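You operate a simulated robot arm through the tools that you are given. There is no shell and no other tool. Be economical: measure what you need, move in short steps, check, and stop when the job is done.

You are at the controls of a simulated two-armed robot. One attempt, no reset.

## Task
Chill device 2 for one cycle on a pad, then test it in a socket.
Fine: power key on first, off once its row shows GOOD; the device stays in its socket.

The check looks at the end state, three seconds after you hand in, the way a careful person would. Anything else that was tipped, shoved, dropped, spilled or broken makes it a failure.

## Robot
Two 7-joint arms with fingered hands on one trunk, on a base that drives. Base frame: it is fixed to the floor where the robot stands at the start and does not move with it; the origin is under the middle of the robot, x ahead of it, y to its left, z up; the surface under the hand at the start is at about z = 0.86. Lengths are in m, angles in degrees, forces in N, time in s.
The left shoulder is at the start at [0.02, 0.123, 1.211], the right one opposite. With the tool pointing down near the work surface each hand reaches from about 0.1 to 0.48 m from the robot's upright axis, wherever it stands, measured 20 degrees to its own side. Places, roughly: black power key [0.3, 0, 0.9]; cold plate [0.3, 0.4, 0.9]; socket block [0.5, 0.4, 0.9]. Payload 2.4 kg a hand.
Tool frame (each hand has its own): the origin (TCP) lies between the finger pads and is the grasp point; the fingertips stand 0.017 m ahead of it; z points along the fingers, y is the line along which they close. Largest opening 0.088 m; the body of the gripper starts 0.047 m behind the TCP. The gripper is a hand of 3 fingers: y runs from the thumb to the fingers, the wrist lies at [0, 0, -0.165] in the tool frame.
Orientation is that of the tool frame in the base frame, as a unit quaternion [x, y, z, w]. With the fingers straight down and closing along the base's y, the tool's x points along the base's -x, its y along +y and its z along -z.

## Interface
- The arms move only by the tool apply_moves. It takes "left_rows", "right_rows" or both (then of equal length, played together; a hand with none holds still); each is a list of rows, each a list of 6 numbers: the shift along the base's x, y, z in m, then the turn, a rotation vector about the base's x, y, z in rad. In form: [[tx, ty, tz, ax, ay, az], ...]. A call has 1 to 20 rows; each row shifts and turns the commanded pose from where the row before left it. A row lasts 0.2 s, in which the tool goes at most 0.05 m and 8.6 degrees; a call with a longer step from one row to the next is refused whole. Where a pose cannot be reached the arm comes as near as it can. A force on the tool above 70 N (or 10 N above the force at the start of the call, whichever is more), or a blocked arm, ends the call early, and 0.2 s more pass. In this call time passes only in rows, and 0.2 s behind the last. It gives the time, the measured TCP pose, the force on the tool (base axes), the opening and the grip force at its end, in the units of the frame above (readings bear some noise), with the torque about the TCP (base axes, N m) and any sound that the robot's microphone picked up.
- Cameras (640 x 400 px; columns grow to the right, rows downward): "scene" is now at [0.0382, 0.0344, 1.6548]; the picture's right is [0.52, -0.86, 0.00], its down [-0.73, -0.44, -0.52] and it looks along [0.44, 0.27, -0.86] (base axes); focal length 292 px, centre (320, 200). "left" rides on the left gripper at [-0.052, 0.004, -0.066] in its tool frame; the picture's right is [-0.08, -1.00, 0.00], its down [0.78, -0.07, -0.62] and it looks along [0.62, -0.05, 0.78] (tool axes); focal length 243 px, centre (320, 200). "right" rides on the right gripper at [0.052, 0.004, -0.066] in its tool frame; the picture's right is [-0.09, 1.00, 0.00], its down [-0.78, -0.07, -0.62] and it looks along [-0.62, -0.05, 0.78] (tool axes); focal length 243 px, centre (320, 200). There is no depth. A picture from a camera that has moved, and an enlarged one, comes with that camera's place and axes in the base frame and with its lens.
- snapshot(camera): a new picture of that camera. The clock stands still meanwhile.
- move_column(by): slides the trunk up (or, below 0, down) by that many m; the arms and the scene camera ride with it, the base frame stays. It gives what a move gives, with no picture.
- base_move(legs): drives the robot by 1 to 6 legs, each [ahead, left, turn to the left] in m, m and degrees, along the robot's own axes; the way and the turn of a leg run together, so that a leg with both is an arc; at most 1.5 m and 180 degrees a leg. The arms and the cameras ride along, it lands a little off, and it stops where it bumps. It gives what a move gives.
- move_fingers(finger1, finger2, thumb_bend, hand): sets how far each is bent, from 0 (flat) to 1 (curled in); at 0.3 the hand is open as for a grip, at 0.7 the pads meet at the TCP. One left out holds its place. A second passes; each finger stops where it meets its share of the squeeze, and holds until it gets a number again. It is the only way to open and close the hand. It gives what a move gives, with no picture; readings hold the bend of each and the force on the fingers (four entries, about 0 where the hand has none), thumb and palm.
- head_to(pan, tilt): turns the head with the scene camera to pan (to the left, within 120 degrees either way) and tilt (down, from -29 to 69), counted from straight ahead of the robot. It gives what a move gives.
- enlarge(camera, box): a new picture of the part [left, top, right, bottom] of that camera's present view, enlarged. The clock stands still meanwhile.
- close_job(): hands the job in; it is judged then, once.

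Go step by step. Nothing tells you exact positions but the pictures and the camera data: compare them with the known pose of the tool, close in by small moves and look again before you grip or let go. The budget is 120 turns and 88 pictures, counting those below and the enlarged ones. Unless the task says otherwise, let go and move clear before handing in, and close with one line.

The tools are called after "Call:" as name(argument=value, ...) on one line, values as JSON. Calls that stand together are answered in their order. apply_moves: Moves the arms, as the interface text tells. Its arguments: {"type":"object","properties":{"left_rows":{"type":"array"},"right_rows":{"type":"array"}},"required":[]} The other tools are called the same way: move_column (by) slides the trunk up or down; move_fingers (finger1, finger2, thumb_bend, hand) moves the fingers one by one; base_move (legs) drives the base; head_to (pan, tilt) turns the head that bears the scene camera; snapshot (camera) takes a picture; enlarge (camera, box) takes an enlarged picture of a part of a camera's view; close_job () hands the job in.

At the start:

```text
time_s: 0.0
left_eef_pos: [0.2642, 0.3588, 1.2425]
left_tcp_rot: [0.001, 1.0, 0.0, 0.001]
left_wrist_force: [0.4, -0.8, -0.3]
left_moment: [0.01, -0.01, -0.06]
left_grip_width: 0.0882
left_grasp_force: 0.0
left_shape: jaw
left_bend: [0.3, 0.3, 0.3]
left_finger forces: [0.0, 0.0, 0.0, 0.1, 0.0, 0.0]
right_eef_pos: [0.2733, 0.0337, 1.2623]
right_tcp_rot: [-0.001, 1.0, 0.0, 0.0]
right_wrist_force: [0.1, -0.2, -0.8]
right_moment: [-0.01, 0.0, -0.01]
right_grip_width: 0.0877
right_grasp_force: 0.0
right_shape: jaw
right_bend: [0.3, 0.3, 0.3]
right_finger forces: [0.1, 0.1, 0.1, 0.0, 0.0, 0.0]
trunk travel left (down, up): [-0.425, 0.405]
robot x, y, heading: [-0.0005, -0.0004, 0.1]
head pan, tilt: [31.1, 59.0]
```

scene: 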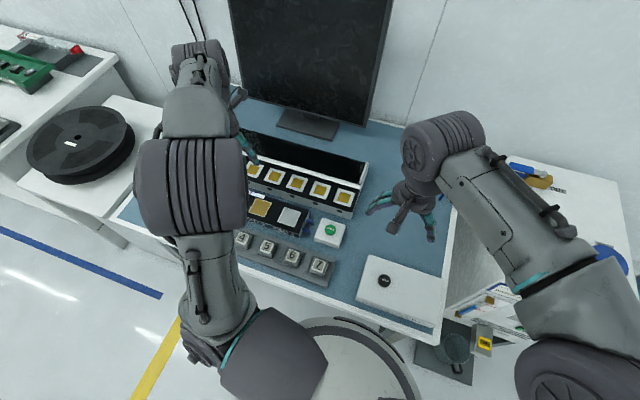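
right: 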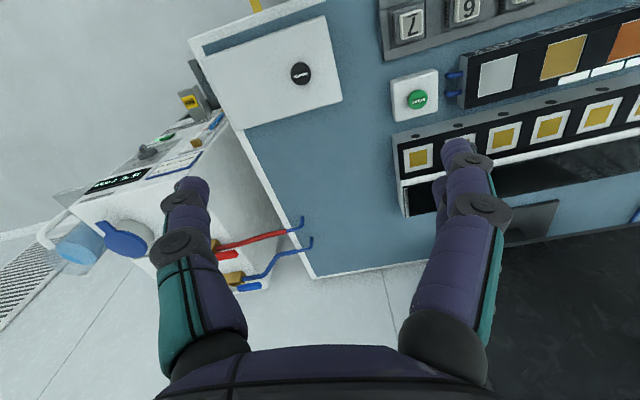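
left: 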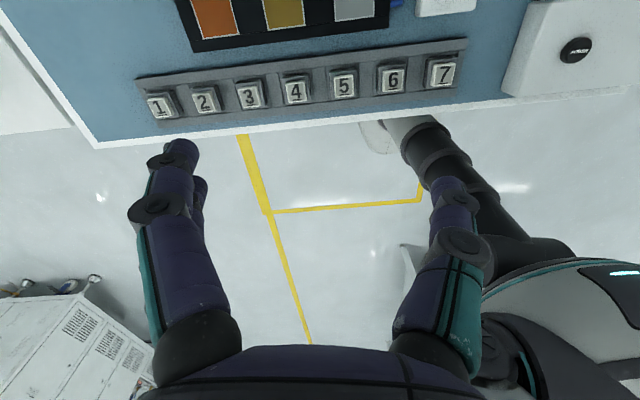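

I see a tray with devices 1–7, a plate with three coloured pads, a green button, a socket row, a screen and a black power key. I'll look closer before moving.

Call:
enlarge(camera="scene", box=[220, 120, 460, 320])

Call:
enlarge(camera="left", box=[120, 0, 640, 140])

Call:
enlarge(camera="right", box=[360, 0, 640, 220])

```text
2.00 times, centred on (340, 220) of scene
camera zoom: at [0.0382, 0.0344, 1.6548], right [0.52, -0.86, 0.0], down [-0.73, -0.44, -0.52], along [0.44, 0.27, -0.86], focal length 584 px, centre (280, 160)
```

zoom: 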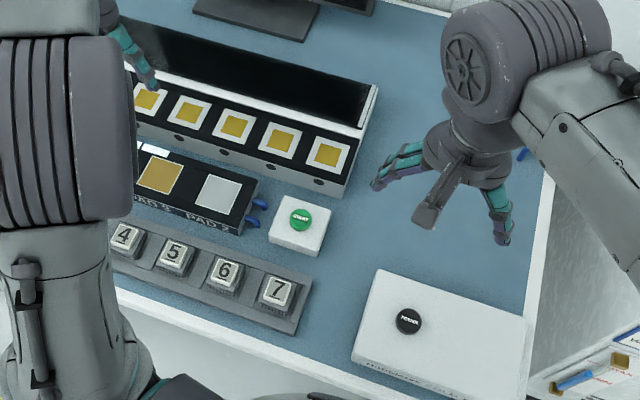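

```text
1.23 times, centred on (380, 70) of left
camera zoom: at [0.3163, 0.363, 1.3082], right [0.08, -1.0, 0.0], down [-0.78, -0.07, 0.62], along [-0.62, -0.05, -0.78], focal length 299 px, centre (246, 360)
```

zoom: 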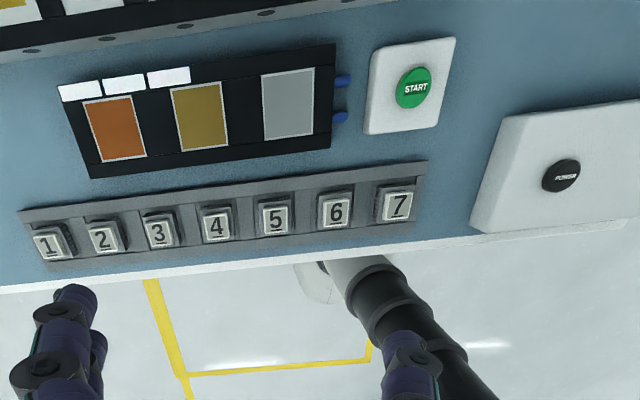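

```text
1.82 times, centred on (500, 110) of right
camera zoom: at [0.221, 0.0376, 1.3276], right [0.08, 1.0, 0.0], down [0.78, -0.07, 0.62], along [0.62, -0.05, -0.78], focal length 441 px, centre (-7, 364)
```

zoom: 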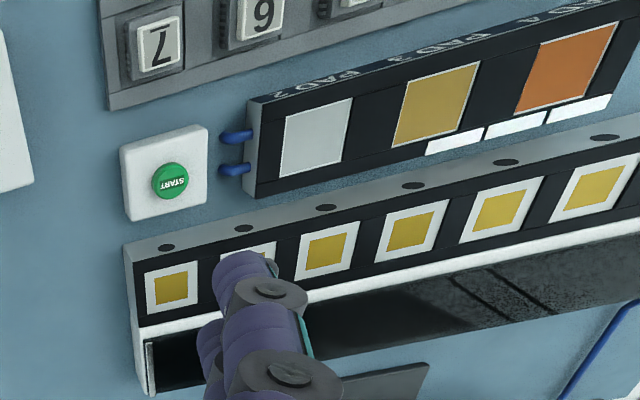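

The left arm hides much of the bench from the head, so I move it outwards and look again.

Call:
apply_moves(left_rows=[[-0.02, 0.045, 0, 0, 0, 0], [-0.02, 0.045, 0, 0, 0, 0], [-0.02, 0.045, 0, 0, 0, 0], [-0.02, 0.045, 0, 0, 0, 0], [-0.02, 0.045, 0, 0, 0, 0], [-0.02, 0.045, 0, 0, 0, 0]], right_rows=[[-0.01, -0.04, 0, 0, 0, 0], [-0.01, -0.04, 0, 0, 0, 0], [-0.01, -0.04, 0, 0, 0, 0], [-0.01, -0.04, 0, 0, 0, 0], [-0.01, -0.04, 0, 0, 0, 0], [-0.01, -0.04, 0, 0, 0, 0]])

Call:
head_to(pan=40, tilt=45)

Call:
snapshot(camera="scene")

```text
time_s: 1.4
left_eef_pos: [0.1601, 0.5798, 1.2413]
left_tcp_rot: [0.0, 1.0, 0.001, -0.003]
left_wrist_force: [0.9, 0.5, -0.5]
left_moment: [0.0, -0.01, 0.0]
left_grip_width: 0.0879
left_grasp_force: 0.0
left_shape: jaw
left_bend: [0.3, 0.3, 0.3]
left_finger forces: [0.1, 0.1, 0.1, 0.0, 0.0, 0.0]
left hand out of reach, approached as far as the arm can: row 5, 6
right_eef_pos: [0.2138, -0.2096, 1.2595]
right_tcp_rot: [-0.001, 1.0, 0.001, 0.001]
right_wrist_force: [-0.2, -0.3, 0.2]
right_moment: [-0.01, 0.02, 0.0]
right_grip_width: 0.0878
right_grasp_force: 0.1
right_shape: jaw
right_bend: [0.3, 0.3, 0.3]
right_finger forces: [0.0, 0.0, 0.1, 0.0, 0.1, 0.0]
trunk travel left (down, up): [-0.425, 0.405]
robot x, y, heading: [0.0006, -0.0004, -0.1]
head pan, tilt: [31.1, 59.0]
```

```text
time_s: 2.2
left_eef_pos: [0.1621, 0.5813, 1.24]
left_tcp_rot: [0.0, 1.0, 0.001, 0.0]
left_wrist_force: [0.4, 0.9, -0.2]
left_moment: [0.0, -0.02, -0.01]
left_grip_width: 0.0877
left_grasp_force: 0.1
left_shape: jaw
left_bend: [0.3, 0.3, 0.3]
left_finger forces: [0.1, 0.1, 0.0, 0.1, 0.1, 0.0]
right_eef_pos: [0.2145, -0.2054, 1.2606]
right_tcp_rot: [-0.001, 1.0, 0.0, 0.0]
right_wrist_force: [-0.1, 0.2, 0.5]
right_moment: [0.05, -0.01, 0.0]
right_grip_width: 0.088
right_grasp_force: 0.0
right_shape: jaw
right_bend: [0.3, 0.3, 0.3]
right_finger forces: [0.1, 0.1, 0.0, 0.1, 0.0, 0.1]
trunk travel left (down, up): [-0.425, 0.405]
robot x, y, heading: [0.0013, -0.0001, 0.2]
head pan, tilt: [40.0, 45.0]
```

```text
81 pictures are left
camera scene: at [0.0423, 0.0514, 1.673], right [0.64, -0.77, 0.0], down [-0.54, -0.45, -0.71], along [0.54, 0.45, -0.71], focal length 292 px, centre (320, 200)
```

scene: 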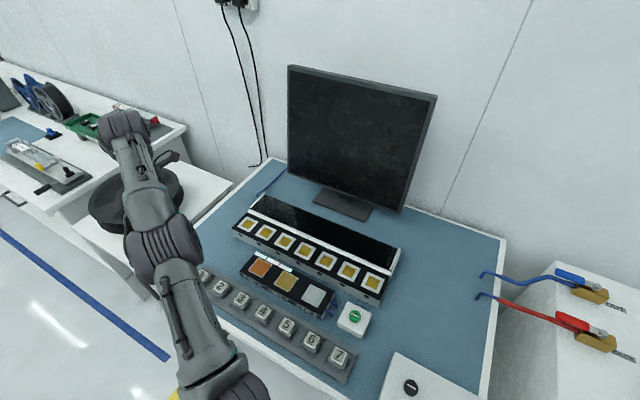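

Call:
enlarge(camera="scene", box=[220, 190, 400, 310])

Call:
enlarge(camera="scene", box=[180, 240, 360, 380])

Call:
snapshot(camera="left")

Call:
enlarge(camera="scene", box=[320, 280, 480, 400])

```text
3.33 times, centred on (310, 250) of scene
camera zoom: at [0.0423, 0.0514, 1.673], right [0.64, -0.77, 0.0], down [-0.54, -0.45, -0.71], along [0.54, 0.45, -0.71], focal length 973 px, centre (353, 33)
```

zoom: 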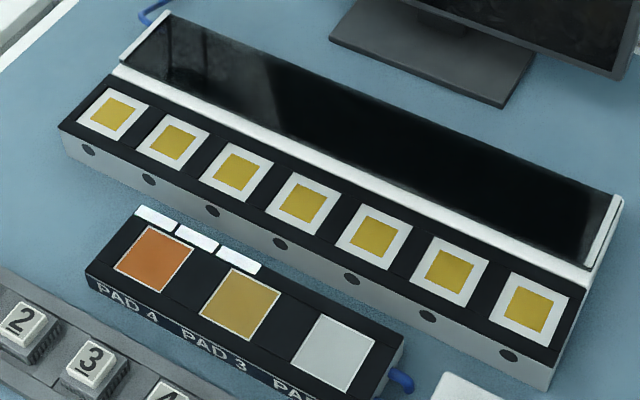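

```text
2.86 times, centred on (270, 310) of scene
camera zoom: at [0.0423, 0.0514, 1.673], right [0.64, -0.77, 0.0], down [-0.54, -0.45, -0.71], along [0.54, 0.45, -0.71], focal length 834 px, centre (463, -114)
```

zoom: 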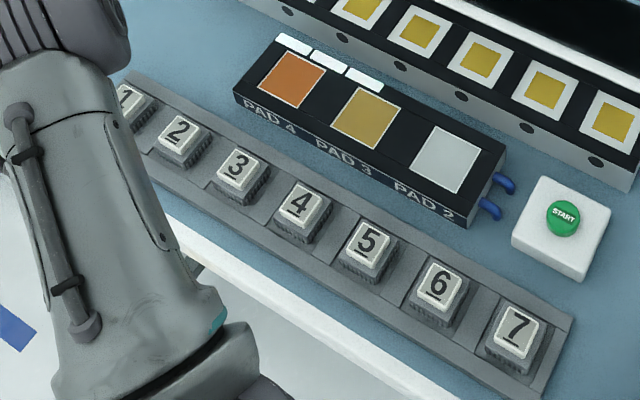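

```text
78 pictures are left
camera left: at [0.2136, 0.5856, 1.3061], right [0.08, -1.0, 0.0], down [-0.78, -0.07, 0.62], along [-0.62, -0.05, -0.78], focal length 243 px, centre (320, 200)
```

left: 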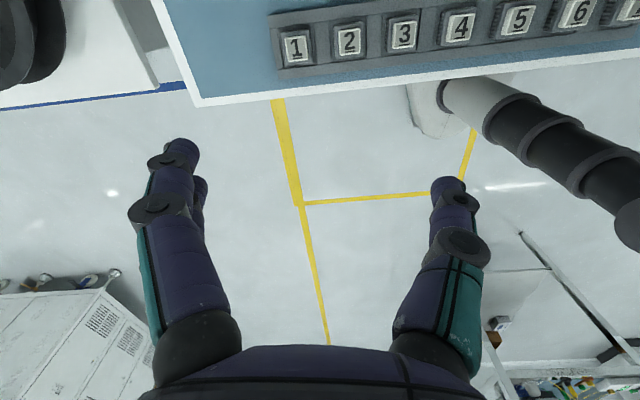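

```text
3.33 times, centred on (400, 340) of scene
camera zoom: at [0.0423, 0.0514, 1.673], right [0.64, -0.77, 0.0], down [-0.54, -0.45, -0.71], along [0.54, 0.45, -0.71], focal length 973 px, centre (53, -267)
```

zoom: 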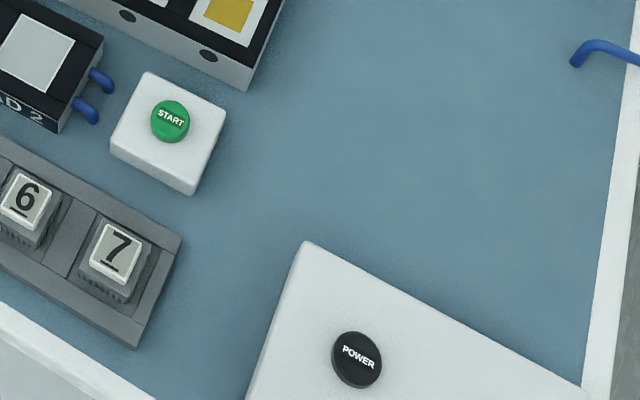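

Layout estimate: device 2 ≈ [0.18,0.55], pads (4/3/2) ≈ [0.30,0.51]/[0.315,0.41]/[0.335,0.32], sockets from [0.384,0.664] to [0.477,0.213], START ≈ [0.36,0.19], POWER ≈ [0.303,0]. First I close the right fingers and go above the power key.

Call:
move_fingers(hand="right", finger1=0.7, finger2=0.7, thumb_bend=0.7)

Call:
apply_moves(right_rows=[[0.011, 0.0257, -0.0325, 0, 0, 0], [0.011, 0.0257, -0.0325, 0, 0, 0], [0.011, 0.0257, -0.0325, 0, 0, 0], [0.011, 0.0257, -0.0325, 0, 0, 0], [0.011, 0.0257, -0.0325, 0, 0, 0], [0.011, 0.0257, -0.0325, 0, 0, 0], [0.011, 0.0257, -0.0325, 0, 0, 0], [0.011, 0.0257, -0.0325, 0, 0, 0]])

Call:
snapshot(camera="right")

Call:
head_to(pan=10, tilt=60)

Call:
snapshot(camera="scene")

```text
time_s: 3.2
left_eef_pos: [0.1615, 0.5812, 1.239]
left_tcp_rot: [0.0, 1.0, 0.001, -0.001]
left_wrist_force: [1.3, 1.1, 0.0]
left_moment: [-0.02, -0.01, 0.01]
left_grip_width: 0.0878
left_grasp_force: 0.1
left_shape: jaw
left_bend: [0.3, 0.3, 0.3]
left_finger forces: [0.0, 0.0, 0.1, 0.0, 0.1, 0.1]
right_eef_pos: [0.2141, -0.2067, 1.2605]
right_tcp_rot: [-0.001, 1.0, -0.001, 0.0]
right_wrist_force: [-0.2, 0.0, 0.7]
right_moment: [0.0, -0.01, 0.02]
right_grip_width: 0.0
right_grasp_force: 0.1
right_shape: fingers
right_bend: [0.7, 0.7, 0.7]
right_finger forces: [0.0, 0.0, 0.1, 0.1, 0.0, 0.0]
trunk travel left (down, up): [-0.425, 0.405]
robot x, y, heading: [0.0015, -0.0004, 0.1]
head pan, tilt: [40.0, 45.0]
```

```text
time_s: 5.0
left_eef_pos: [0.1617, 0.5812, 1.2403]
left_tcp_rot: [0.0, 1.0, 0.0, 0.0]
left_wrist_force: [0.2, 0.4, 0.0]
left_moment: [0.01, 0.03, -0.03]
left_grip_width: 0.0878
left_grasp_force: 0.0
left_shape: jaw
left_bend: [0.3, 0.3, 0.3]
left_finger forces: [0.0, 0.0, 0.0, 0.0, 0.0, 0.1]
right_eef_pos: [0.3016, 0.0025, 1.0021]
right_tcp_rot: [0.0, 1.0, 0.0, -0.001]
right_wrist_force: [-0.4, -0.2, 0.0]
right_moment: [-0.03, 0.02, -0.04]
right_grip_width: 0.0
right_grasp_force: 0.1
right_shape: fingers
right_bend: [0.7, 0.7, 0.7]
right_finger forces: [0.0, 0.0, 0.0, 0.0, 0.0, 0.0]
trunk travel left (down, up): [-0.425, 0.405]
robot x, y, heading: [-0.0009, -0.0006, -0.0]
head pan, tilt: [40.0, 45.0]
```

```text
76 pictures are left
camera right: at [0.2497, 0.0058, 1.0674], right [0.08, 1.0, 0.0], down [0.78, -0.07, 0.62], along [0.62, -0.05, -0.78], focal length 243 px, centre (320, 200)
```

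right: 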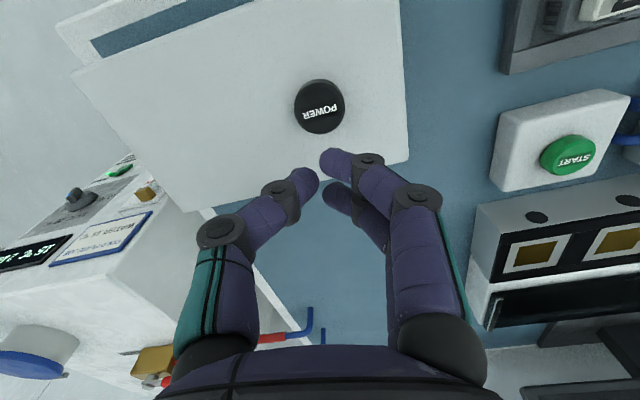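

```text
time_s: 5.9
left_eef_pos: [0.1619, 0.5812, 1.239]
left_tcp_rot: [0.0, 1.0, 0.001, -0.001]
left_wrist_force: [-0.6, 0.2, 0.2]
left_moment: [-0.04, 0.01, -0.01]
left_grip_width: 0.0877
left_grasp_force: 0.1
left_shape: jaw
left_bend: [0.3, 0.3, 0.3]
left_finger forces: [0.0, 0.0, 0.1, 0.1, 0.0, 0.0]
right_eef_pos: [0.301, 0.0012, 1.0033]
right_tcp_rot: [-0.001, 1.0, 0.0, 0.0]
right_wrist_force: [0.2, 0.2, 0.1]
right_moment: [0.0, -0.02, 0.03]
right_grip_width: 0.0
right_grasp_force: 0.0
right_shape: fingers
right_bend: [0.7, 0.7, 0.7]
right_finger forces: [0.0, 0.1, 0.1, 0.0, 0.1, 0.1]
trunk travel left (down, up): [-0.425, 0.405]
robot x, y, heading: [-0.0016, -0.0021, -0.1]
head pan, tilt: [10.0, 60.0]
```

```text
75 pictures are left
camera scene: at [0.0458, 0.0112, 1.6536], right [0.17, -0.98, 0.0], down [-0.85, -0.15, -0.5], along [0.49, 0.09, -0.87], focal length 292 px, centre (320, 200)
```

scene: 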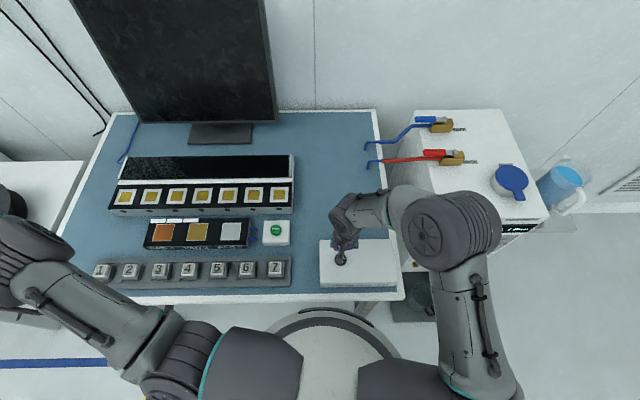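

Key confirmed at about [0.302,0.002]. I'll also read the side cabinet's panel, then start lowering.

Call:
enlarge(camera="right", box=[0, 140, 240, 400])

Call:
enlarge(camera="scene", box=[350, 100, 600, 250])

Call:
apply_moves(right_rows=[[0.0005, 0, -0.03, 0, 0, 0], [0.0005, 0, -0.025, 0, 0, 0]])

```text
1.54 times, centred on (120, 270) of right
camera zoom: at [0.2494, 0.0048, 1.0681], right [0.08, 1.0, 0.0], down [0.78, -0.07, 0.62], along [0.62, -0.05, -0.78], focal length 373 px, centre (628, 92)
```

zoom: 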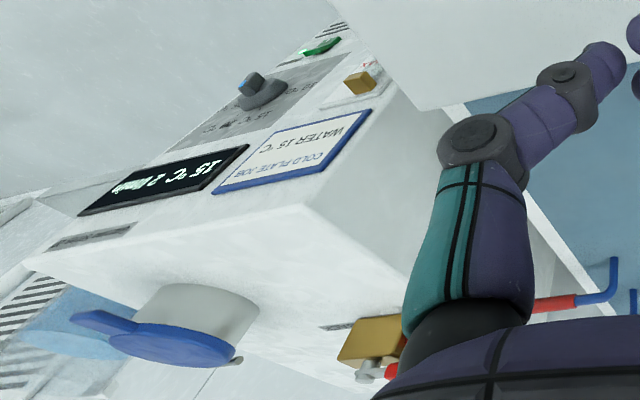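

```text
2.56 times, centred on (475, 175) of scene
camera zoom: at [0.0458, 0.0112, 1.6536], right [0.17, -0.98, 0.0], down [-0.85, -0.15, -0.5], along [0.49, 0.09, -0.87], focal length 747 px, centre (-77, 264)
```

zoom: 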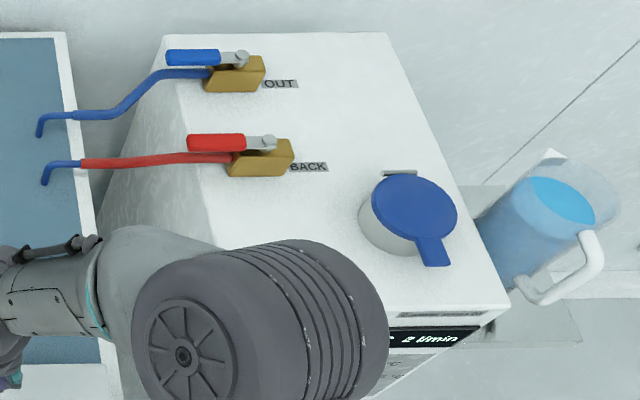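

```text
time_s: 6.5
left_eef_pos: [0.1615, 0.5823, 1.2401]
left_tcp_rot: [0.0, 1.0, 0.0, -0.001]
left_wrist_force: [-0.6, 0.0, 0.1]
left_moment: [0.0, 0.0, -0.01]
left_grip_width: 0.0879
left_grasp_force: 0.0
left_shape: jaw
left_bend: [0.3, 0.3, 0.3]
left_finger forces: [0.1, 0.0, 0.0, 0.1, 0.1, 0.0]
right_eef_pos: [0.3028, -0.0002, 0.9473]
right_tcp_rot: [-0.001, 1.0, 0.0, 0.0]
right_wrist_force: [-0.6, 0.1, -0.4]
right_moment: [0.04, 0.0, 0.0]
right_grip_width: 0.0
right_grasp_force: 0.1
right_shape: fingers
right_bend: [0.7, 0.7, 0.7]
right_finger forces: [0.1, 0.1, 0.0, 0.1, 0.0, 0.1]
trunk travel left (down, up): [-0.425, 0.405]
robot x, y, heading: [-0.0006, -0.0014, -0.0]
head pan, tilt: [10.0, 60.0]
```

The chiller runs at 15 °C / 2 l/min as its job card asks, valve handles in line with the hoses. Now I press the key in small steps.

Call:
apply_moves(right_rows=[[0, 0.001, -0.007, 0, 0, 0], [0, 0, -0.007, 0, 0, 0]])

Call:
apply_moves(right_rows=[[0, 0, -0.003, 0, 0, 0], [0, 0, -0.003, 0, 0, 0]])

Call:
enlarge(camera="right", box=[220, 40, 420, 220])

```text
time_s: 7.1
left_eef_pos: [0.1602, 0.5824, 1.2401]
left_tcp_rot: [0.001, 1.0, 0.001, 0.0]
left_wrist_force: [0.5, 0.8, 0.0]
left_moment: [0.0, 0.02, 0.0]
left_grip_width: 0.0879
left_grasp_force: 0.1
left_shape: jaw
left_bend: [0.3, 0.3, 0.3]
left_finger forces: [0.0, 0.0, 0.0, 0.1, 0.1, 0.0]
right_eef_pos: [0.3025, -0.0001, 0.9329]
right_tcp_rot: [-0.001, 1.0, 0.0, 0.0]
right_wrist_force: [-0.7, -1.3, 1.5]
right_moment: [0.0, 0.01, -0.03]
right_grip_width: 0.0001
right_grasp_force: 0.6
right_shape: fingers
right_bend: [0.7, 0.7, 0.7]
right_finger forces: [0.3, 0.3, 0.0, 0.0, 0.9, 0.0]
trunk travel left (down, up): [-0.425, 0.405]
robot x, y, heading: [-0.0011, -0.0003, 0.3]
head pan, tilt: [10.0, 60.0]
```

```text
time_s: 7.7
left_eef_pos: [0.1616, 0.581, 1.2392]
left_tcp_rot: [0.0, 1.0, 0.001, 0.0]
left_wrist_force: [0.4, 0.0, 0.5]
left_moment: [0.02, 0.01, 0.02]
left_grip_width: 0.0881
left_grasp_force: 0.1
left_shape: jaw
left_bend: [0.3, 0.3, 0.3]
left_finger forces: [0.0, 0.0, 0.1, 0.0, 0.0, 0.1]
right_eef_pos: [0.3021, 0.0005, 0.9285]
right_tcp_rot: [0.0, 1.0, 0.001, 0.002]
right_wrist_force: [-0.2, -0.9, 19.6]
right_moment: [-0.03, 0.01, -0.02]
right_grip_width: 0.0
right_grasp_force: 10.1
right_shape: fingers
right_bend: [0.71, 0.71, 0.7]
right_finger forces: [4.4, 4.1, 0.0, 0.1, 11.6, 0.1]
trunk travel left (down, up): [-0.425, 0.405]
robot x, y, heading: [0.0024, 0.0016, -0.1]
head pan, tilt: [10.0, 60.0]
heard: click
```

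```text
2.22 times, centred on (320, 130) of right
camera zoom: at [0.2501, 0.0047, 0.9932], right [0.08, 1.0, 0.0], down [0.78, -0.07, 0.62], along [0.62, -0.05, -0.78], focal length 539 px, centre (320, 356)
```

zoom: 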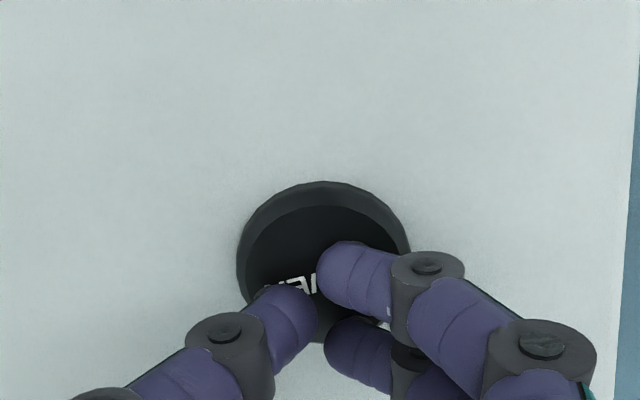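

A click was heard at TCP z≈0.9285. I lift off clear and look at the screens.

Call:
apply_moves(right_rows=[[0, 0, 0.04, 0, 0, 0], [0, -0.01, 0.045, 0, 0, 0], [0, -0.02, 0.045, 0, 0, 0], [-0.01, -0.04, 0.02, 0, 0, 0], [-0.01, -0.045, 0.02, 0, 0, 0]])

Call:
head_to(pan=35, tilt=40)

Call:
snapshot(camera="scene")

```text
refused: row 5 steps farther than a row can; nothing moved
```

```text
time_s: 8.6
left_eef_pos: [0.1609, 0.5792, 1.241]
left_tcp_rot: [0.0, 1.0, 0.0, 0.0]
left_wrist_force: [0.3, -0.5, 0.6]
left_moment: [-0.01, 0.02, 0.01]
left_grip_width: 0.0878
left_grasp_force: 0.1
left_shape: jaw
left_bend: [0.3, 0.3, 0.3]
left_finger forces: [0.0, 0.0, 0.1, 0.1, 0.0, 0.1]
right_eef_pos: [0.303, 0.001, 0.927]
right_tcp_rot: [-0.001, 1.0, 0.0, 0.001]
right_wrist_force: [3.3, -0.2, 21.3]
right_moment: [-0.11, -0.05, 0.02]
right_grip_width: 0.0001
right_grasp_force: 11.6
right_shape: fingers
right_bend: [0.71, 0.71, 0.7]
right_finger forces: [5.1, 4.9, 0.0, 0.1, 12.3, 0.0]
trunk travel left (down, up): [-0.425, 0.405]
robot x, y, heading: [0.0001, -0.004, -0.0]
head pan, tilt: [35.0, 40.0]
```

```text
71 pictures are left
camera scene: at [0.049, 0.0482, 1.6804], right [0.57, -0.82, 0.0], down [-0.53, -0.37, -0.77], along [0.63, 0.44, -0.64], focal length 292 px, centre (320, 200)
```

scene: 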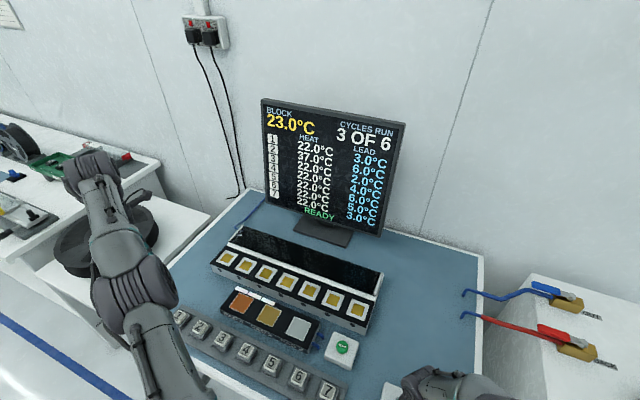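

The screen came on. I read it enlarged and lift the hand.

Call:
apply_moves(right_rows=[[0, 0, 0.04, 0, 0, 0], [0, -0.01, 0.045, 0, 0, 0], [0, -0.02, 0.04, 0, 0, 0], [-0.01, -0.04, 0.02, 0, 0, 0], [-0.01, -0.04, 0.02, 0, 0, 0]])

Call:
enlarge(camera="scene", box=[250, 90, 410, 245])

Call:
enlarge(camera="scene", box=[200, 220, 390, 345])

```text
time_s: 9.8
left_eef_pos: [0.161, 0.5812, 1.2396]
left_tcp_rot: [0.0, 1.0, 0.001, 0.0]
left_wrist_force: [-0.7, -0.3, 0.1]
left_moment: [-0.01, -0.01, -0.02]
left_grip_width: 0.0878
left_grasp_force: 0.0
left_shape: jaw
left_bend: [0.3, 0.3, 0.3]
left_finger forces: [0.0, 0.0, 0.0, 0.0, 0.0, 0.0]
right_eef_pos: [0.2826, -0.1115, 1.0918]
right_tcp_rot: [-0.001, 1.0, 0.0, 0.001]
right_wrist_force: [0.6, 0.2, -0.2]
right_moment: [0.01, 0.01, -0.01]
right_grip_width: 0.0
right_grasp_force: 0.1
right_shape: fingers
right_bend: [0.7, 0.7, 0.7]
right_finger forces: [0.0, 0.0, 0.1, 0.0, 0.0, 0.0]
trunk travel left (down, up): [-0.425, 0.405]
robot x, y, heading: [0.0022, -0.0012, 0.1]
head pan, tilt: [35.0, 40.0]
```

```text
2.58 times, centred on (330, 168) of scene
camera zoom: at [0.0492, 0.0475, 1.6804], right [0.57, -0.82, 0.0], down [-0.53, -0.37, -0.77], along [0.63, 0.44, -0.64], focal length 753 px, centre (294, 284)
```

zoom: 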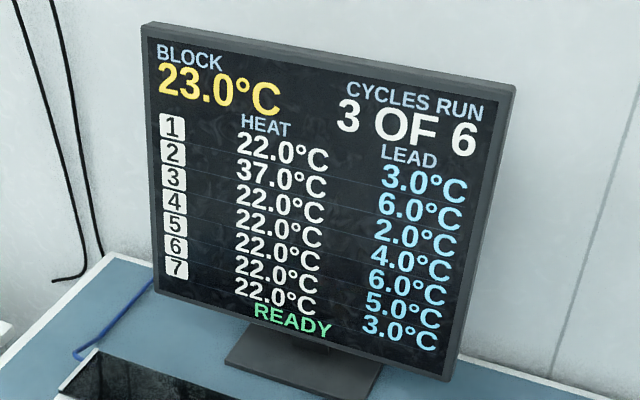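

```text
3.20 times, centred on (295, 282) of scene
camera zoom: at [0.0492, 0.0475, 1.6804], right [0.57, -0.82, 0.0], down [-0.53, -0.37, -0.77], along [0.63, 0.44, -0.64], focal length 934 px, centre (400, -64)
```

zoom: 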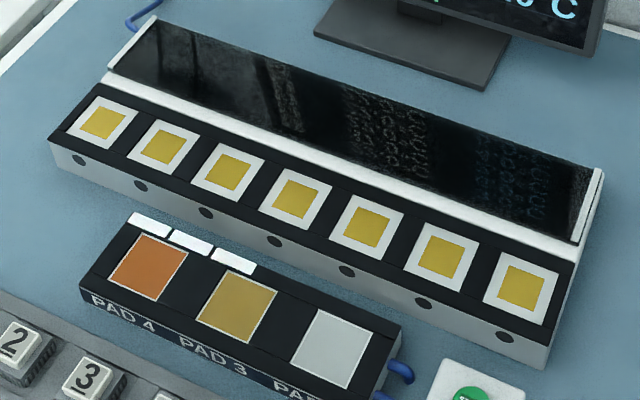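

The screen shows per-device heat (device 2: 37 °C) and lead (6.0 °C), block 23 °C, and 3 of 6 cycles run. The pads are numbered 4, 3 and 2, so which pad matters; I'll search for instructions around.

Call:
head_to(pan=80, tilt=20)

Call:
snapshot(camera="scene")

Call:
head_to(pan=-45, tilt=40)

Call:
snapshot(camera="scene")

Call:
head_to(pan=10, tilt=10)

Call:
snapshot(camera="scene")

```text
time_s: 10.9
left_eef_pos: [0.161, 0.5815, 1.2408]
left_tcp_rot: [0.0, 1.0, 0.001, 0.0]
left_wrist_force: [-0.3, 0.2, -0.6]
left_moment: [0.0, 0.0, -0.02]
left_grip_width: 0.088
left_grasp_force: 0.1
left_shape: jaw
left_bend: [0.3, 0.3, 0.3]
left_finger forces: [0.0, 0.0, 0.0, 0.0, 0.0, 0.1]
right_eef_pos: [0.2835, -0.1088, 1.0904]
right_tcp_rot: [-0.001, 1.0, 0.0, -0.001]
right_wrist_force: [-0.3, 0.2, -0.4]
right_moment: [-0.02, -0.02, 0.0]
right_grip_width: 0.0
right_grasp_force: 0.1
right_shape: fingers
right_bend: [0.7, 0.7, 0.7]
right_finger forces: [0.0, 0.1, 0.1, 0.0, 0.1, 0.1]
trunk travel left (down, up): [-0.425, 0.405]
robot x, y, heading: [-0.0018, -0.0013, 0.2]
head pan, tilt: [80.0, 20.0]
```

```text
68 pictures are left
camera scene: at [-0.0036, 0.0912, 1.7117], right [0.98, -0.17, 0.0], down [-0.06, -0.34, -0.94], along [0.16, 0.93, -0.34], focal length 292 px, centre (320, 200)
```

scene: 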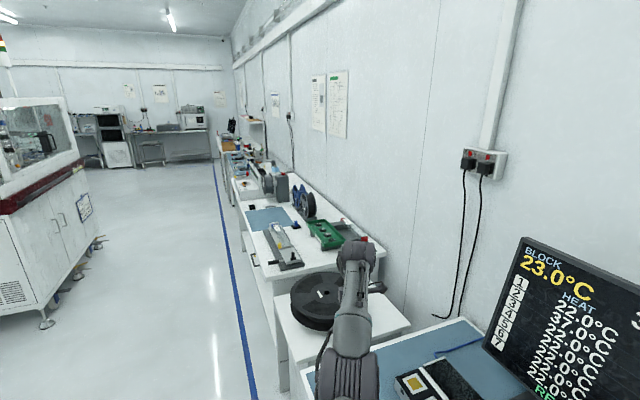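

```text
time_s: 13.0
left_eef_pos: [0.1615, 0.5813, 1.2389]
left_tcp_rot: [0.0, 1.0, 0.001, 0.0]
left_wrist_force: [0.5, -0.7, -0.9]
left_moment: [0.0, 0.03, 0.04]
left_grip_width: 0.088
left_grasp_force: 0.1
left_shape: jaw
left_bend: [0.3, 0.3, 0.3]
left_finger forces: [0.0, 0.1, 0.0, 0.0, 0.0, 0.0]
right_eef_pos: [0.2841, -0.1095, 1.0918]
right_tcp_rot: [-0.001, 1.0, 0.0, 0.0]
right_wrist_force: [0.3, 0.0, -0.2]
right_moment: [0.0, 0.0, -0.02]
right_grip_width: 0.0001
right_grasp_force: 0.1
right_shape: fingers
right_bend: [0.7, 0.7, 0.7]
right_finger forces: [0.0, 0.0, 0.0, 0.0, 0.0, 0.0]
trunk travel left (down, up): [-0.425, 0.405]
robot x, y, heading: [-0.0033, 0.0001, -0.0]
head pan, tilt: [-45.0, 40.0]
```

```text
67 pictures are left
camera scene: at [0.0403, -0.0606, 1.6804], right [-0.71, -0.71, 0.0], down [-0.45, 0.45, -0.77], along [0.54, -0.54, -0.64], focal length 292 px, centre (320, 200)
```

scene: 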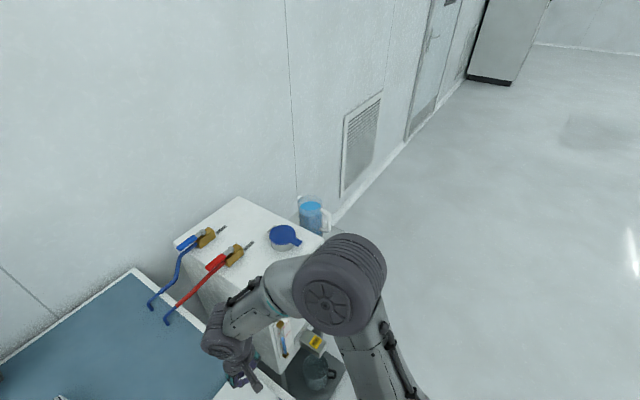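

```text
time_s: 14.2
left_eef_pos: [0.1615, 0.5799, 1.2399]
left_tcp_rot: [0.0, 1.0, 0.001, 0.0]
left_wrist_force: [-0.4, 0.2, 0.4]
left_moment: [0.01, 0.01, 0.04]
left_grip_width: 0.0878
left_grasp_force: 0.1
left_shape: jaw
left_bend: [0.3, 0.3, 0.3]
left_finger forces: [0.1, 0.0, 0.1, 0.0, 0.1, 0.1]
right_eef_pos: [0.2833, -0.1092, 1.0921]
right_tcp_rot: [-0.001, 1.0, -0.001, 0.0]
right_wrist_force: [0.0, -0.4, -1.0]
right_moment: [0.02, 0.01, -0.02]
right_grip_width: 0.0002
right_grasp_force: 0.1
right_shape: fingers
right_bend: [0.7, 0.7, 0.7]
right_finger forces: [0.0, 0.0, 0.0, 0.1, 0.0, 0.0]
trunk travel left (down, up): [-0.425, 0.405]
robot x, y, heading: [0.002, 0.0009, 0.3]
head pan, tilt: [10.0, 10.0]
```

```text
66 pictures are left
camera scene: at [0.0717, 0.0155, 1.728], right [0.17, -0.98, 0.0], down [-0.17, -0.03, -0.98], along [0.97, 0.17, -0.17], focal length 292 px, centre (320, 200)
```

scene: 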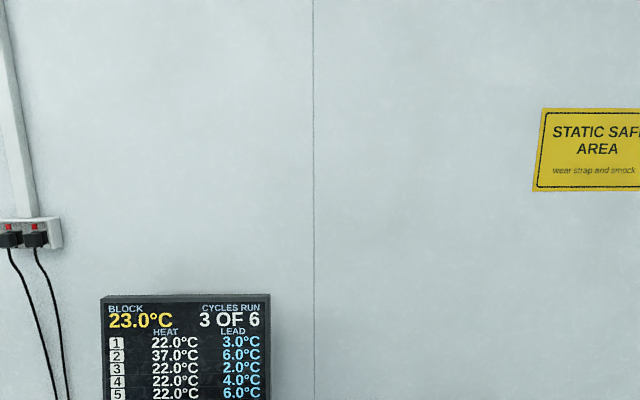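

No written recipe seen on the wall. I'll read the chiller's panel and the power box text through the right wrist camera.

Call:
snapshot(camera="right")

Call:
head_to(pan=-25, tilt=55)

Call:
snapshot(camera="scene")

```text
65 pictures are left
camera right: at [0.231, -0.1058, 1.1575], right [0.08, 1.0, 0.0], down [0.78, -0.07, 0.62], along [0.62, -0.05, -0.78], focal length 243 px, centre (320, 200)
```

right: 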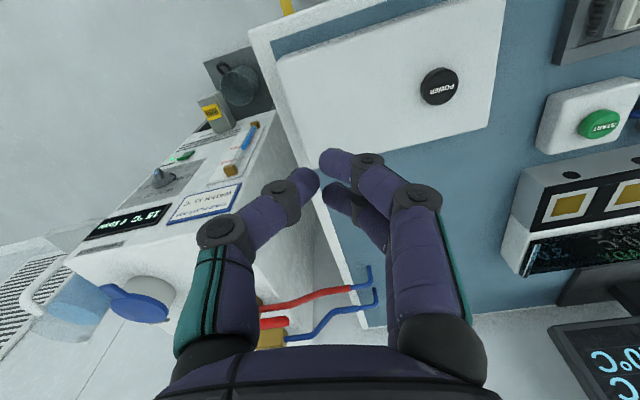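

```text
time_s: 15.3
left_eef_pos: [0.1614, 0.5813, 1.2393]
left_tcp_rot: [0.0, 1.0, 0.001, -0.001]
left_wrist_force: [-0.3, 0.7, -0.3]
left_moment: [0.01, 0.01, 0.01]
left_grip_width: 0.0877
left_grasp_force: 0.2
left_shape: jaw
left_bend: [0.3, 0.3, 0.3]
left_finger forces: [0.0, 0.0, 0.1, 0.1, 0.0, 0.0]
right_eef_pos: [0.2831, -0.1103, 1.0901]
right_tcp_rot: [-0.001, 1.0, 0.0, 0.001]
right_wrist_force: [-0.5, 0.6, -0.4]
right_moment: [-0.01, -0.01, 0.01]
right_grip_width: 0.0
right_grasp_force: 0.1
right_shape: fingers
right_bend: [0.7, 0.7, 0.7]
right_finger forces: [0.1, 0.1, 0.0, 0.1, 0.0, 0.0]
trunk travel left (down, up): [-0.425, 0.405]
robot x, y, heading: [-0.0003, -0.0026, -0.1]
head pan, tilt: [-25.0, 55.0]
```

```text
64 pictures are left
camera scene: at [0.0455, -0.031, 1.6597], right [-0.42, -0.91, 0.0], down [-0.74, 0.35, -0.57], along [0.52, -0.24, -0.82], focal length 292 px, centre (320, 200)
```

scene: 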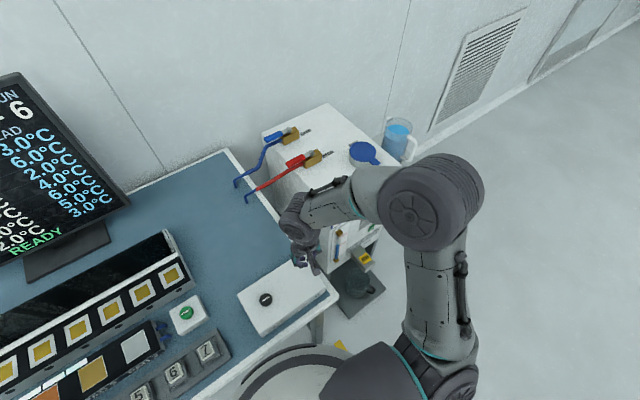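

Call:
enlarge(camera="right", box=[70, 80, 310, 260])

Call:
enlarge(camera="right", box=[500, 160, 640, 300])

```text
2.22 times, centred on (190, 170) of right
camera zoom: at [0.231, -0.1058, 1.1575], right [0.08, 1.0, 0.0], down [0.78, -0.07, 0.62], along [0.62, -0.05, -0.78], focal length 539 px, centre (609, 267)
```

zoom: 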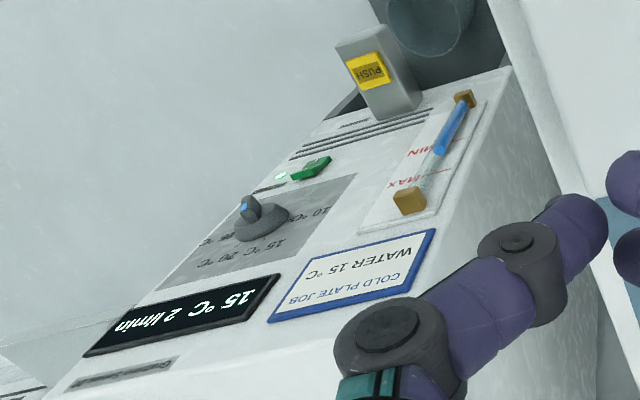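

```text
2.86 times, centred on (570, 230) of right
camera zoom: at [0.231, -0.1058, 1.1575], right [0.08, 1.0, 0.0], down [0.78, -0.07, 0.62], along [0.62, -0.05, -0.78], focal length 693 px, centre (-394, 114)
```

zoom: 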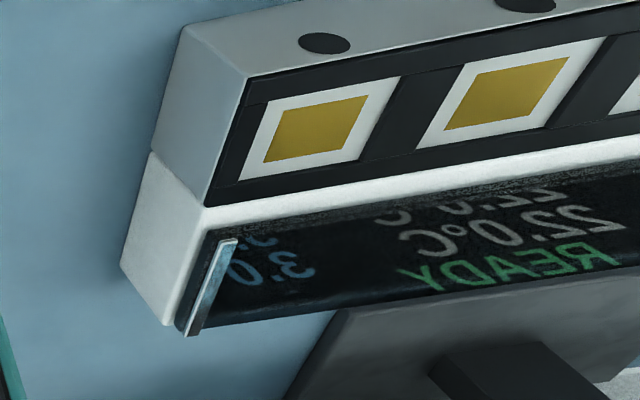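

Call:
enlarge(camera="right", box=[210, 110, 290, 190])

Call:
enlarge(camera="right", box=[130, 150, 220, 220])

```text
5.00 times, centred on (250, 150) of right
camera zoom: at [0.231, -0.1058, 1.1575], right [0.08, 1.0, 0.0], down [0.78, -0.07, 0.62], along [0.62, -0.05, -0.78], focal length 1213 px, centre (670, 450)
```

zoom: 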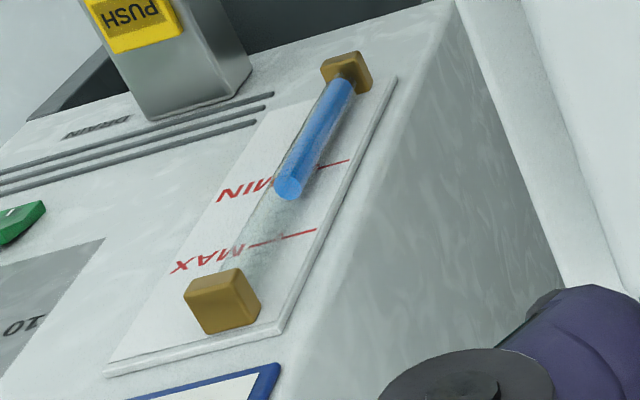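

```text
5.71 times, centred on (175, 185) of right
camera zoom: at [0.231, -0.1058, 1.1575], right [0.08, 1.0, 0.0], down [0.78, -0.07, 0.62], along [0.62, -0.05, -0.78], focal length 1386 px, centre (1149, 286)
```

zoom: 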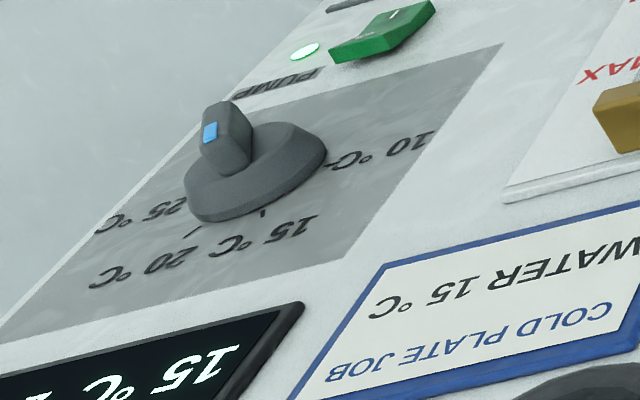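

Chiller is as its card asks (level just above MIN, pump on, 15 °C). Water 15 + pad number 2 = 17 = block 23 − lead 6, so PAD 2 fits device 2; I'll watch the screen for confirmation. Now I square up to the bench and drive left.

Call:
base_move(legs=[[0, 0, 11], [0, 0.25, 0]])

Call:
head_to(pan=15, tilt=58)

Call:
snapshot(camera="scene")

```text
time_s: 17.9
left_eef_pos: [-0.0042, 0.8487, 1.2385]
left_tcp_rot: [-0.099, 0.995, 0.0, 0.0]
left_wrist_force: [0.5, 0.3, 0.3]
left_moment: [-0.01, 0.01, 0.04]
left_grip_width: 0.088
left_grasp_force: 0.1
left_shape: jaw
left_bend: [0.3, 0.3, 0.3]
left_finger forces: [0.1, 0.0, 0.0, 0.0, 0.1, 0.0]
right_eef_pos: [0.2499, 0.194, 1.0929]
right_tcp_rot: [-0.099, 0.995, 0.001, 0.001]
right_wrist_force: [0.7, -0.5, 0.5]
right_moment: [-0.02, 0.01, 0.0]
right_grip_width: 0.0
right_grasp_force: 0.1
right_shape: fingers
right_bend: [0.7, 0.7, 0.7]
right_finger forces: [0.0, 0.0, 0.0, 0.1, 0.1, 0.0]
trunk travel left (down, up): [-0.425, 0.405]
robot x, y, heading: [-0.046, 0.2426, 11.3]
head pan, tilt: [-25.0, 55.0]
```

```text
time_s: 19.0
left_eef_pos: [-0.0033, 0.8469, 1.2392]
left_tcp_rot: [-0.099, 0.995, 0.001, 0.0]
left_wrist_force: [0.4, 0.4, 0.2]
left_moment: [-0.01, 0.0, -0.02]
left_grip_width: 0.088
left_grasp_force: 0.1
left_shape: jaw
left_bend: [0.3, 0.3, 0.3]
left_finger forces: [0.1, 0.0, 0.0, 0.0, 0.0, 0.0]
right_eef_pos: [0.2512, 0.1917, 1.0926]
right_tcp_rot: [-0.098, 0.995, 0.0, 0.0]
right_wrist_force: [-0.1, 0.4, -0.3]
right_moment: [0.01, 0.0, 0.02]
right_grip_width: 0.0
right_grasp_force: 0.0
right_shape: fingers
right_bend: [0.7, 0.7, 0.7]
right_finger forces: [0.0, 0.0, 0.1, 0.0, 0.0, 0.0]
trunk travel left (down, up): [-0.425, 0.405]
robot x, y, heading: [-0.0465, 0.2445, 11.1]
head pan, tilt: [15.0, 58.0]
```

```text
59 pictures are left
camera scene: at [-0.0061, 0.2709, 1.656], right [0.44, -0.9, 0.0], down [-0.76, -0.37, -0.53], along [0.48, 0.23, -0.85], focal length 292 px, centre (320, 200)
```

scene: 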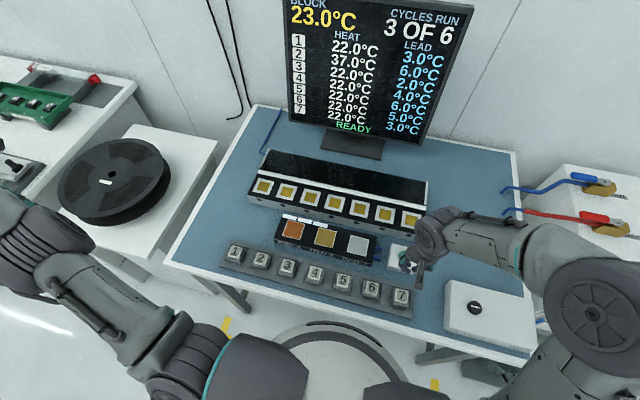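

Squared up well. I drive 0.06 m ahead (the base goes under the bench) to bring the sockets into reach.

Call:
base_move(legs=[[0.06, 0, 0]])

Call:
snapshot(camera="left")

```text
time_s: 19.9
left_eef_pos: [0.0597, 0.8577, 1.2388]
left_tcp_rot: [-0.098, 0.995, 0.001, -0.001]
left_wrist_force: [0.8, -0.6, 0.1]
left_moment: [-0.02, 0.02, 0.01]
left_grip_width: 0.0877
left_grasp_force: 0.2
left_shape: jaw
left_bend: [0.3, 0.3, 0.3]
left_finger forces: [0.0, 0.1, 0.0, 0.1, 0.0, 0.0]
right_eef_pos: [0.3123, 0.2039, 1.0917]
right_tcp_rot: [-0.097, 0.995, -0.001, 0.0]
right_wrist_force: [-0.1, -0.2, -0.1]
right_moment: [0.0, 0.04, 0.01]
right_grip_width: 0.0
right_grasp_force: 0.0
right_shape: fingers
right_bend: [0.7, 0.7, 0.7]
right_finger forces: [0.0, 0.0, 0.0, 0.0, 0.0, 0.0]
trunk travel left (down, up): [-0.425, 0.405]
robot x, y, heading: [0.0112, 0.2568, 11.1]
head pan, tilt: [15.0, 58.0]
```

```text
58 pictures are left
camera left: at [0.11, 0.8734, 1.3056], right [0.28, -0.96, 0.0], down [-0.75, -0.22, 0.62], along [-0.6, -0.17, -0.78], focal length 243 px, centre (320, 200)
```

left: 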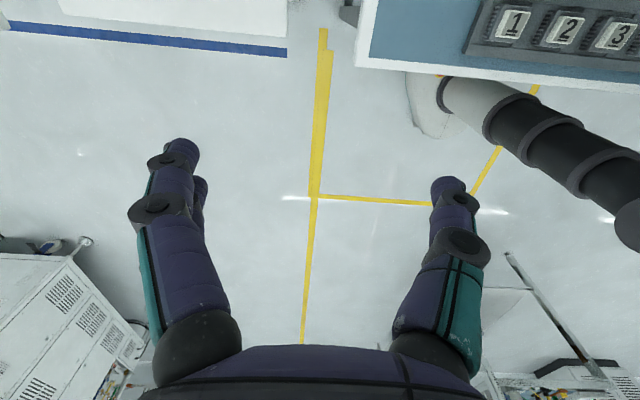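

Now the left hand goes above device 2, and the right hand shifts right out of the way.

Call:
apply_moves(left_rows=[[0.0136, -0.0337, -0.02, 0, 0, 0], [0.0136, -0.0337, -0.02, 0, 0, 0], [0.0136, -0.0337, -0.02, 0, 0, 0], [0.0136, -0.0337, -0.02, 0, 0, 0], [0.0136, -0.0337, -0.02, 0, 0, 0], [0.0136, -0.0337, -0.02, 0, 0, 0], [0.0136, -0.0337, -0.02, 0, 0, 0], [0.0136, -0.0337, -0.02, 0, 0, 0], [0.0136, -0.0337, -0.02, 0, 0, 0]], right_rows=[[0.003, -0.016, 0, 0, 0, 0], [0.003, -0.016, 0, 0, 0, 0], [0.003, -0.016, 0, 0, 0, 0], [0.003, -0.016, 0, 0, 0, 0], [0.003, -0.016, 0, 0, 0, 0], [0.003, -0.016, 0, 0, 0, 0], [0.003, -0.016, 0, 0, 0, 0], [0.003, -0.016, 0, 0, 0, 0], [0.003, -0.016, 0, 0, 0, 0]])

Call:
snapshot(camera="left")

Call:
snapshot(camera="scene")

```text
time_s: 21.9
left_eef_pos: [0.1817, 0.5542, 1.0547]
left_tcp_rot: [-0.097, 0.995, 0.0, 0.0]
left_wrist_force: [0.2, 0.9, 0.2]
left_moment: [0.01, 0.02, 0.02]
left_grip_width: 0.0879
left_grasp_force: 0.1
left_shape: jaw
left_bend: [0.3, 0.3, 0.3]
left_finger forces: [0.1, 0.0, 0.1, 0.0, 0.1, 0.0]
right_eef_pos: [0.3392, 0.0577, 1.0914]
right_tcp_rot: [-0.098, 0.995, -0.001, 0.001]
right_wrist_force: [0.8, -0.7, 0.1]
right_moment: [-0.05, 0.02, -0.01]
right_grip_width: 0.0
right_grasp_force: 0.0
right_shape: fingers
right_bend: [0.7, 0.7, 0.7]
right_finger forces: [0.1, 0.0, 0.0, 0.1, 0.0, 0.0]
trunk travel left (down, up): [-0.425, 0.405]
robot x, y, heading: [0.0111, 0.2561, 11.3]
head pan, tilt: [15.0, 58.0]
```

```text
57 pictures are left
camera left: at [0.2319, 0.5694, 1.1213], right [0.28, -0.96, 0.0], down [-0.75, -0.22, 0.62], along [-0.6, -0.17, -0.78], focal length 243 px, centre (320, 200)
```

left: 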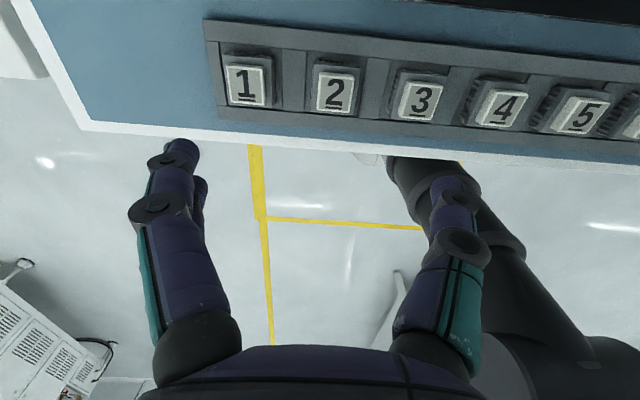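

```text
56 pictures are left
camera scene: at [0.0547, 0.282, 1.656], right [0.44, -0.9, 0.0], down [-0.76, -0.37, -0.53], along [0.48, 0.23, -0.85], focal length 292 px, centre (320, 200)
```

scene: 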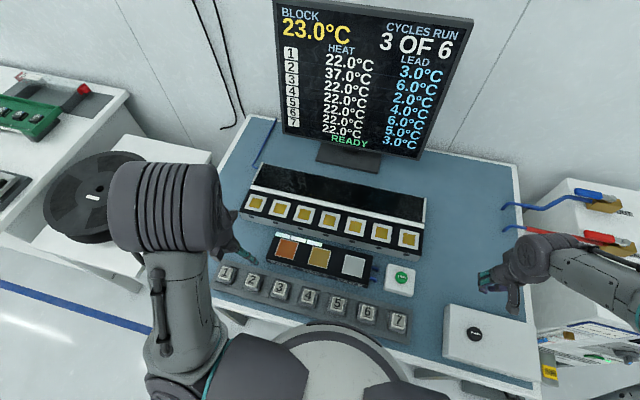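

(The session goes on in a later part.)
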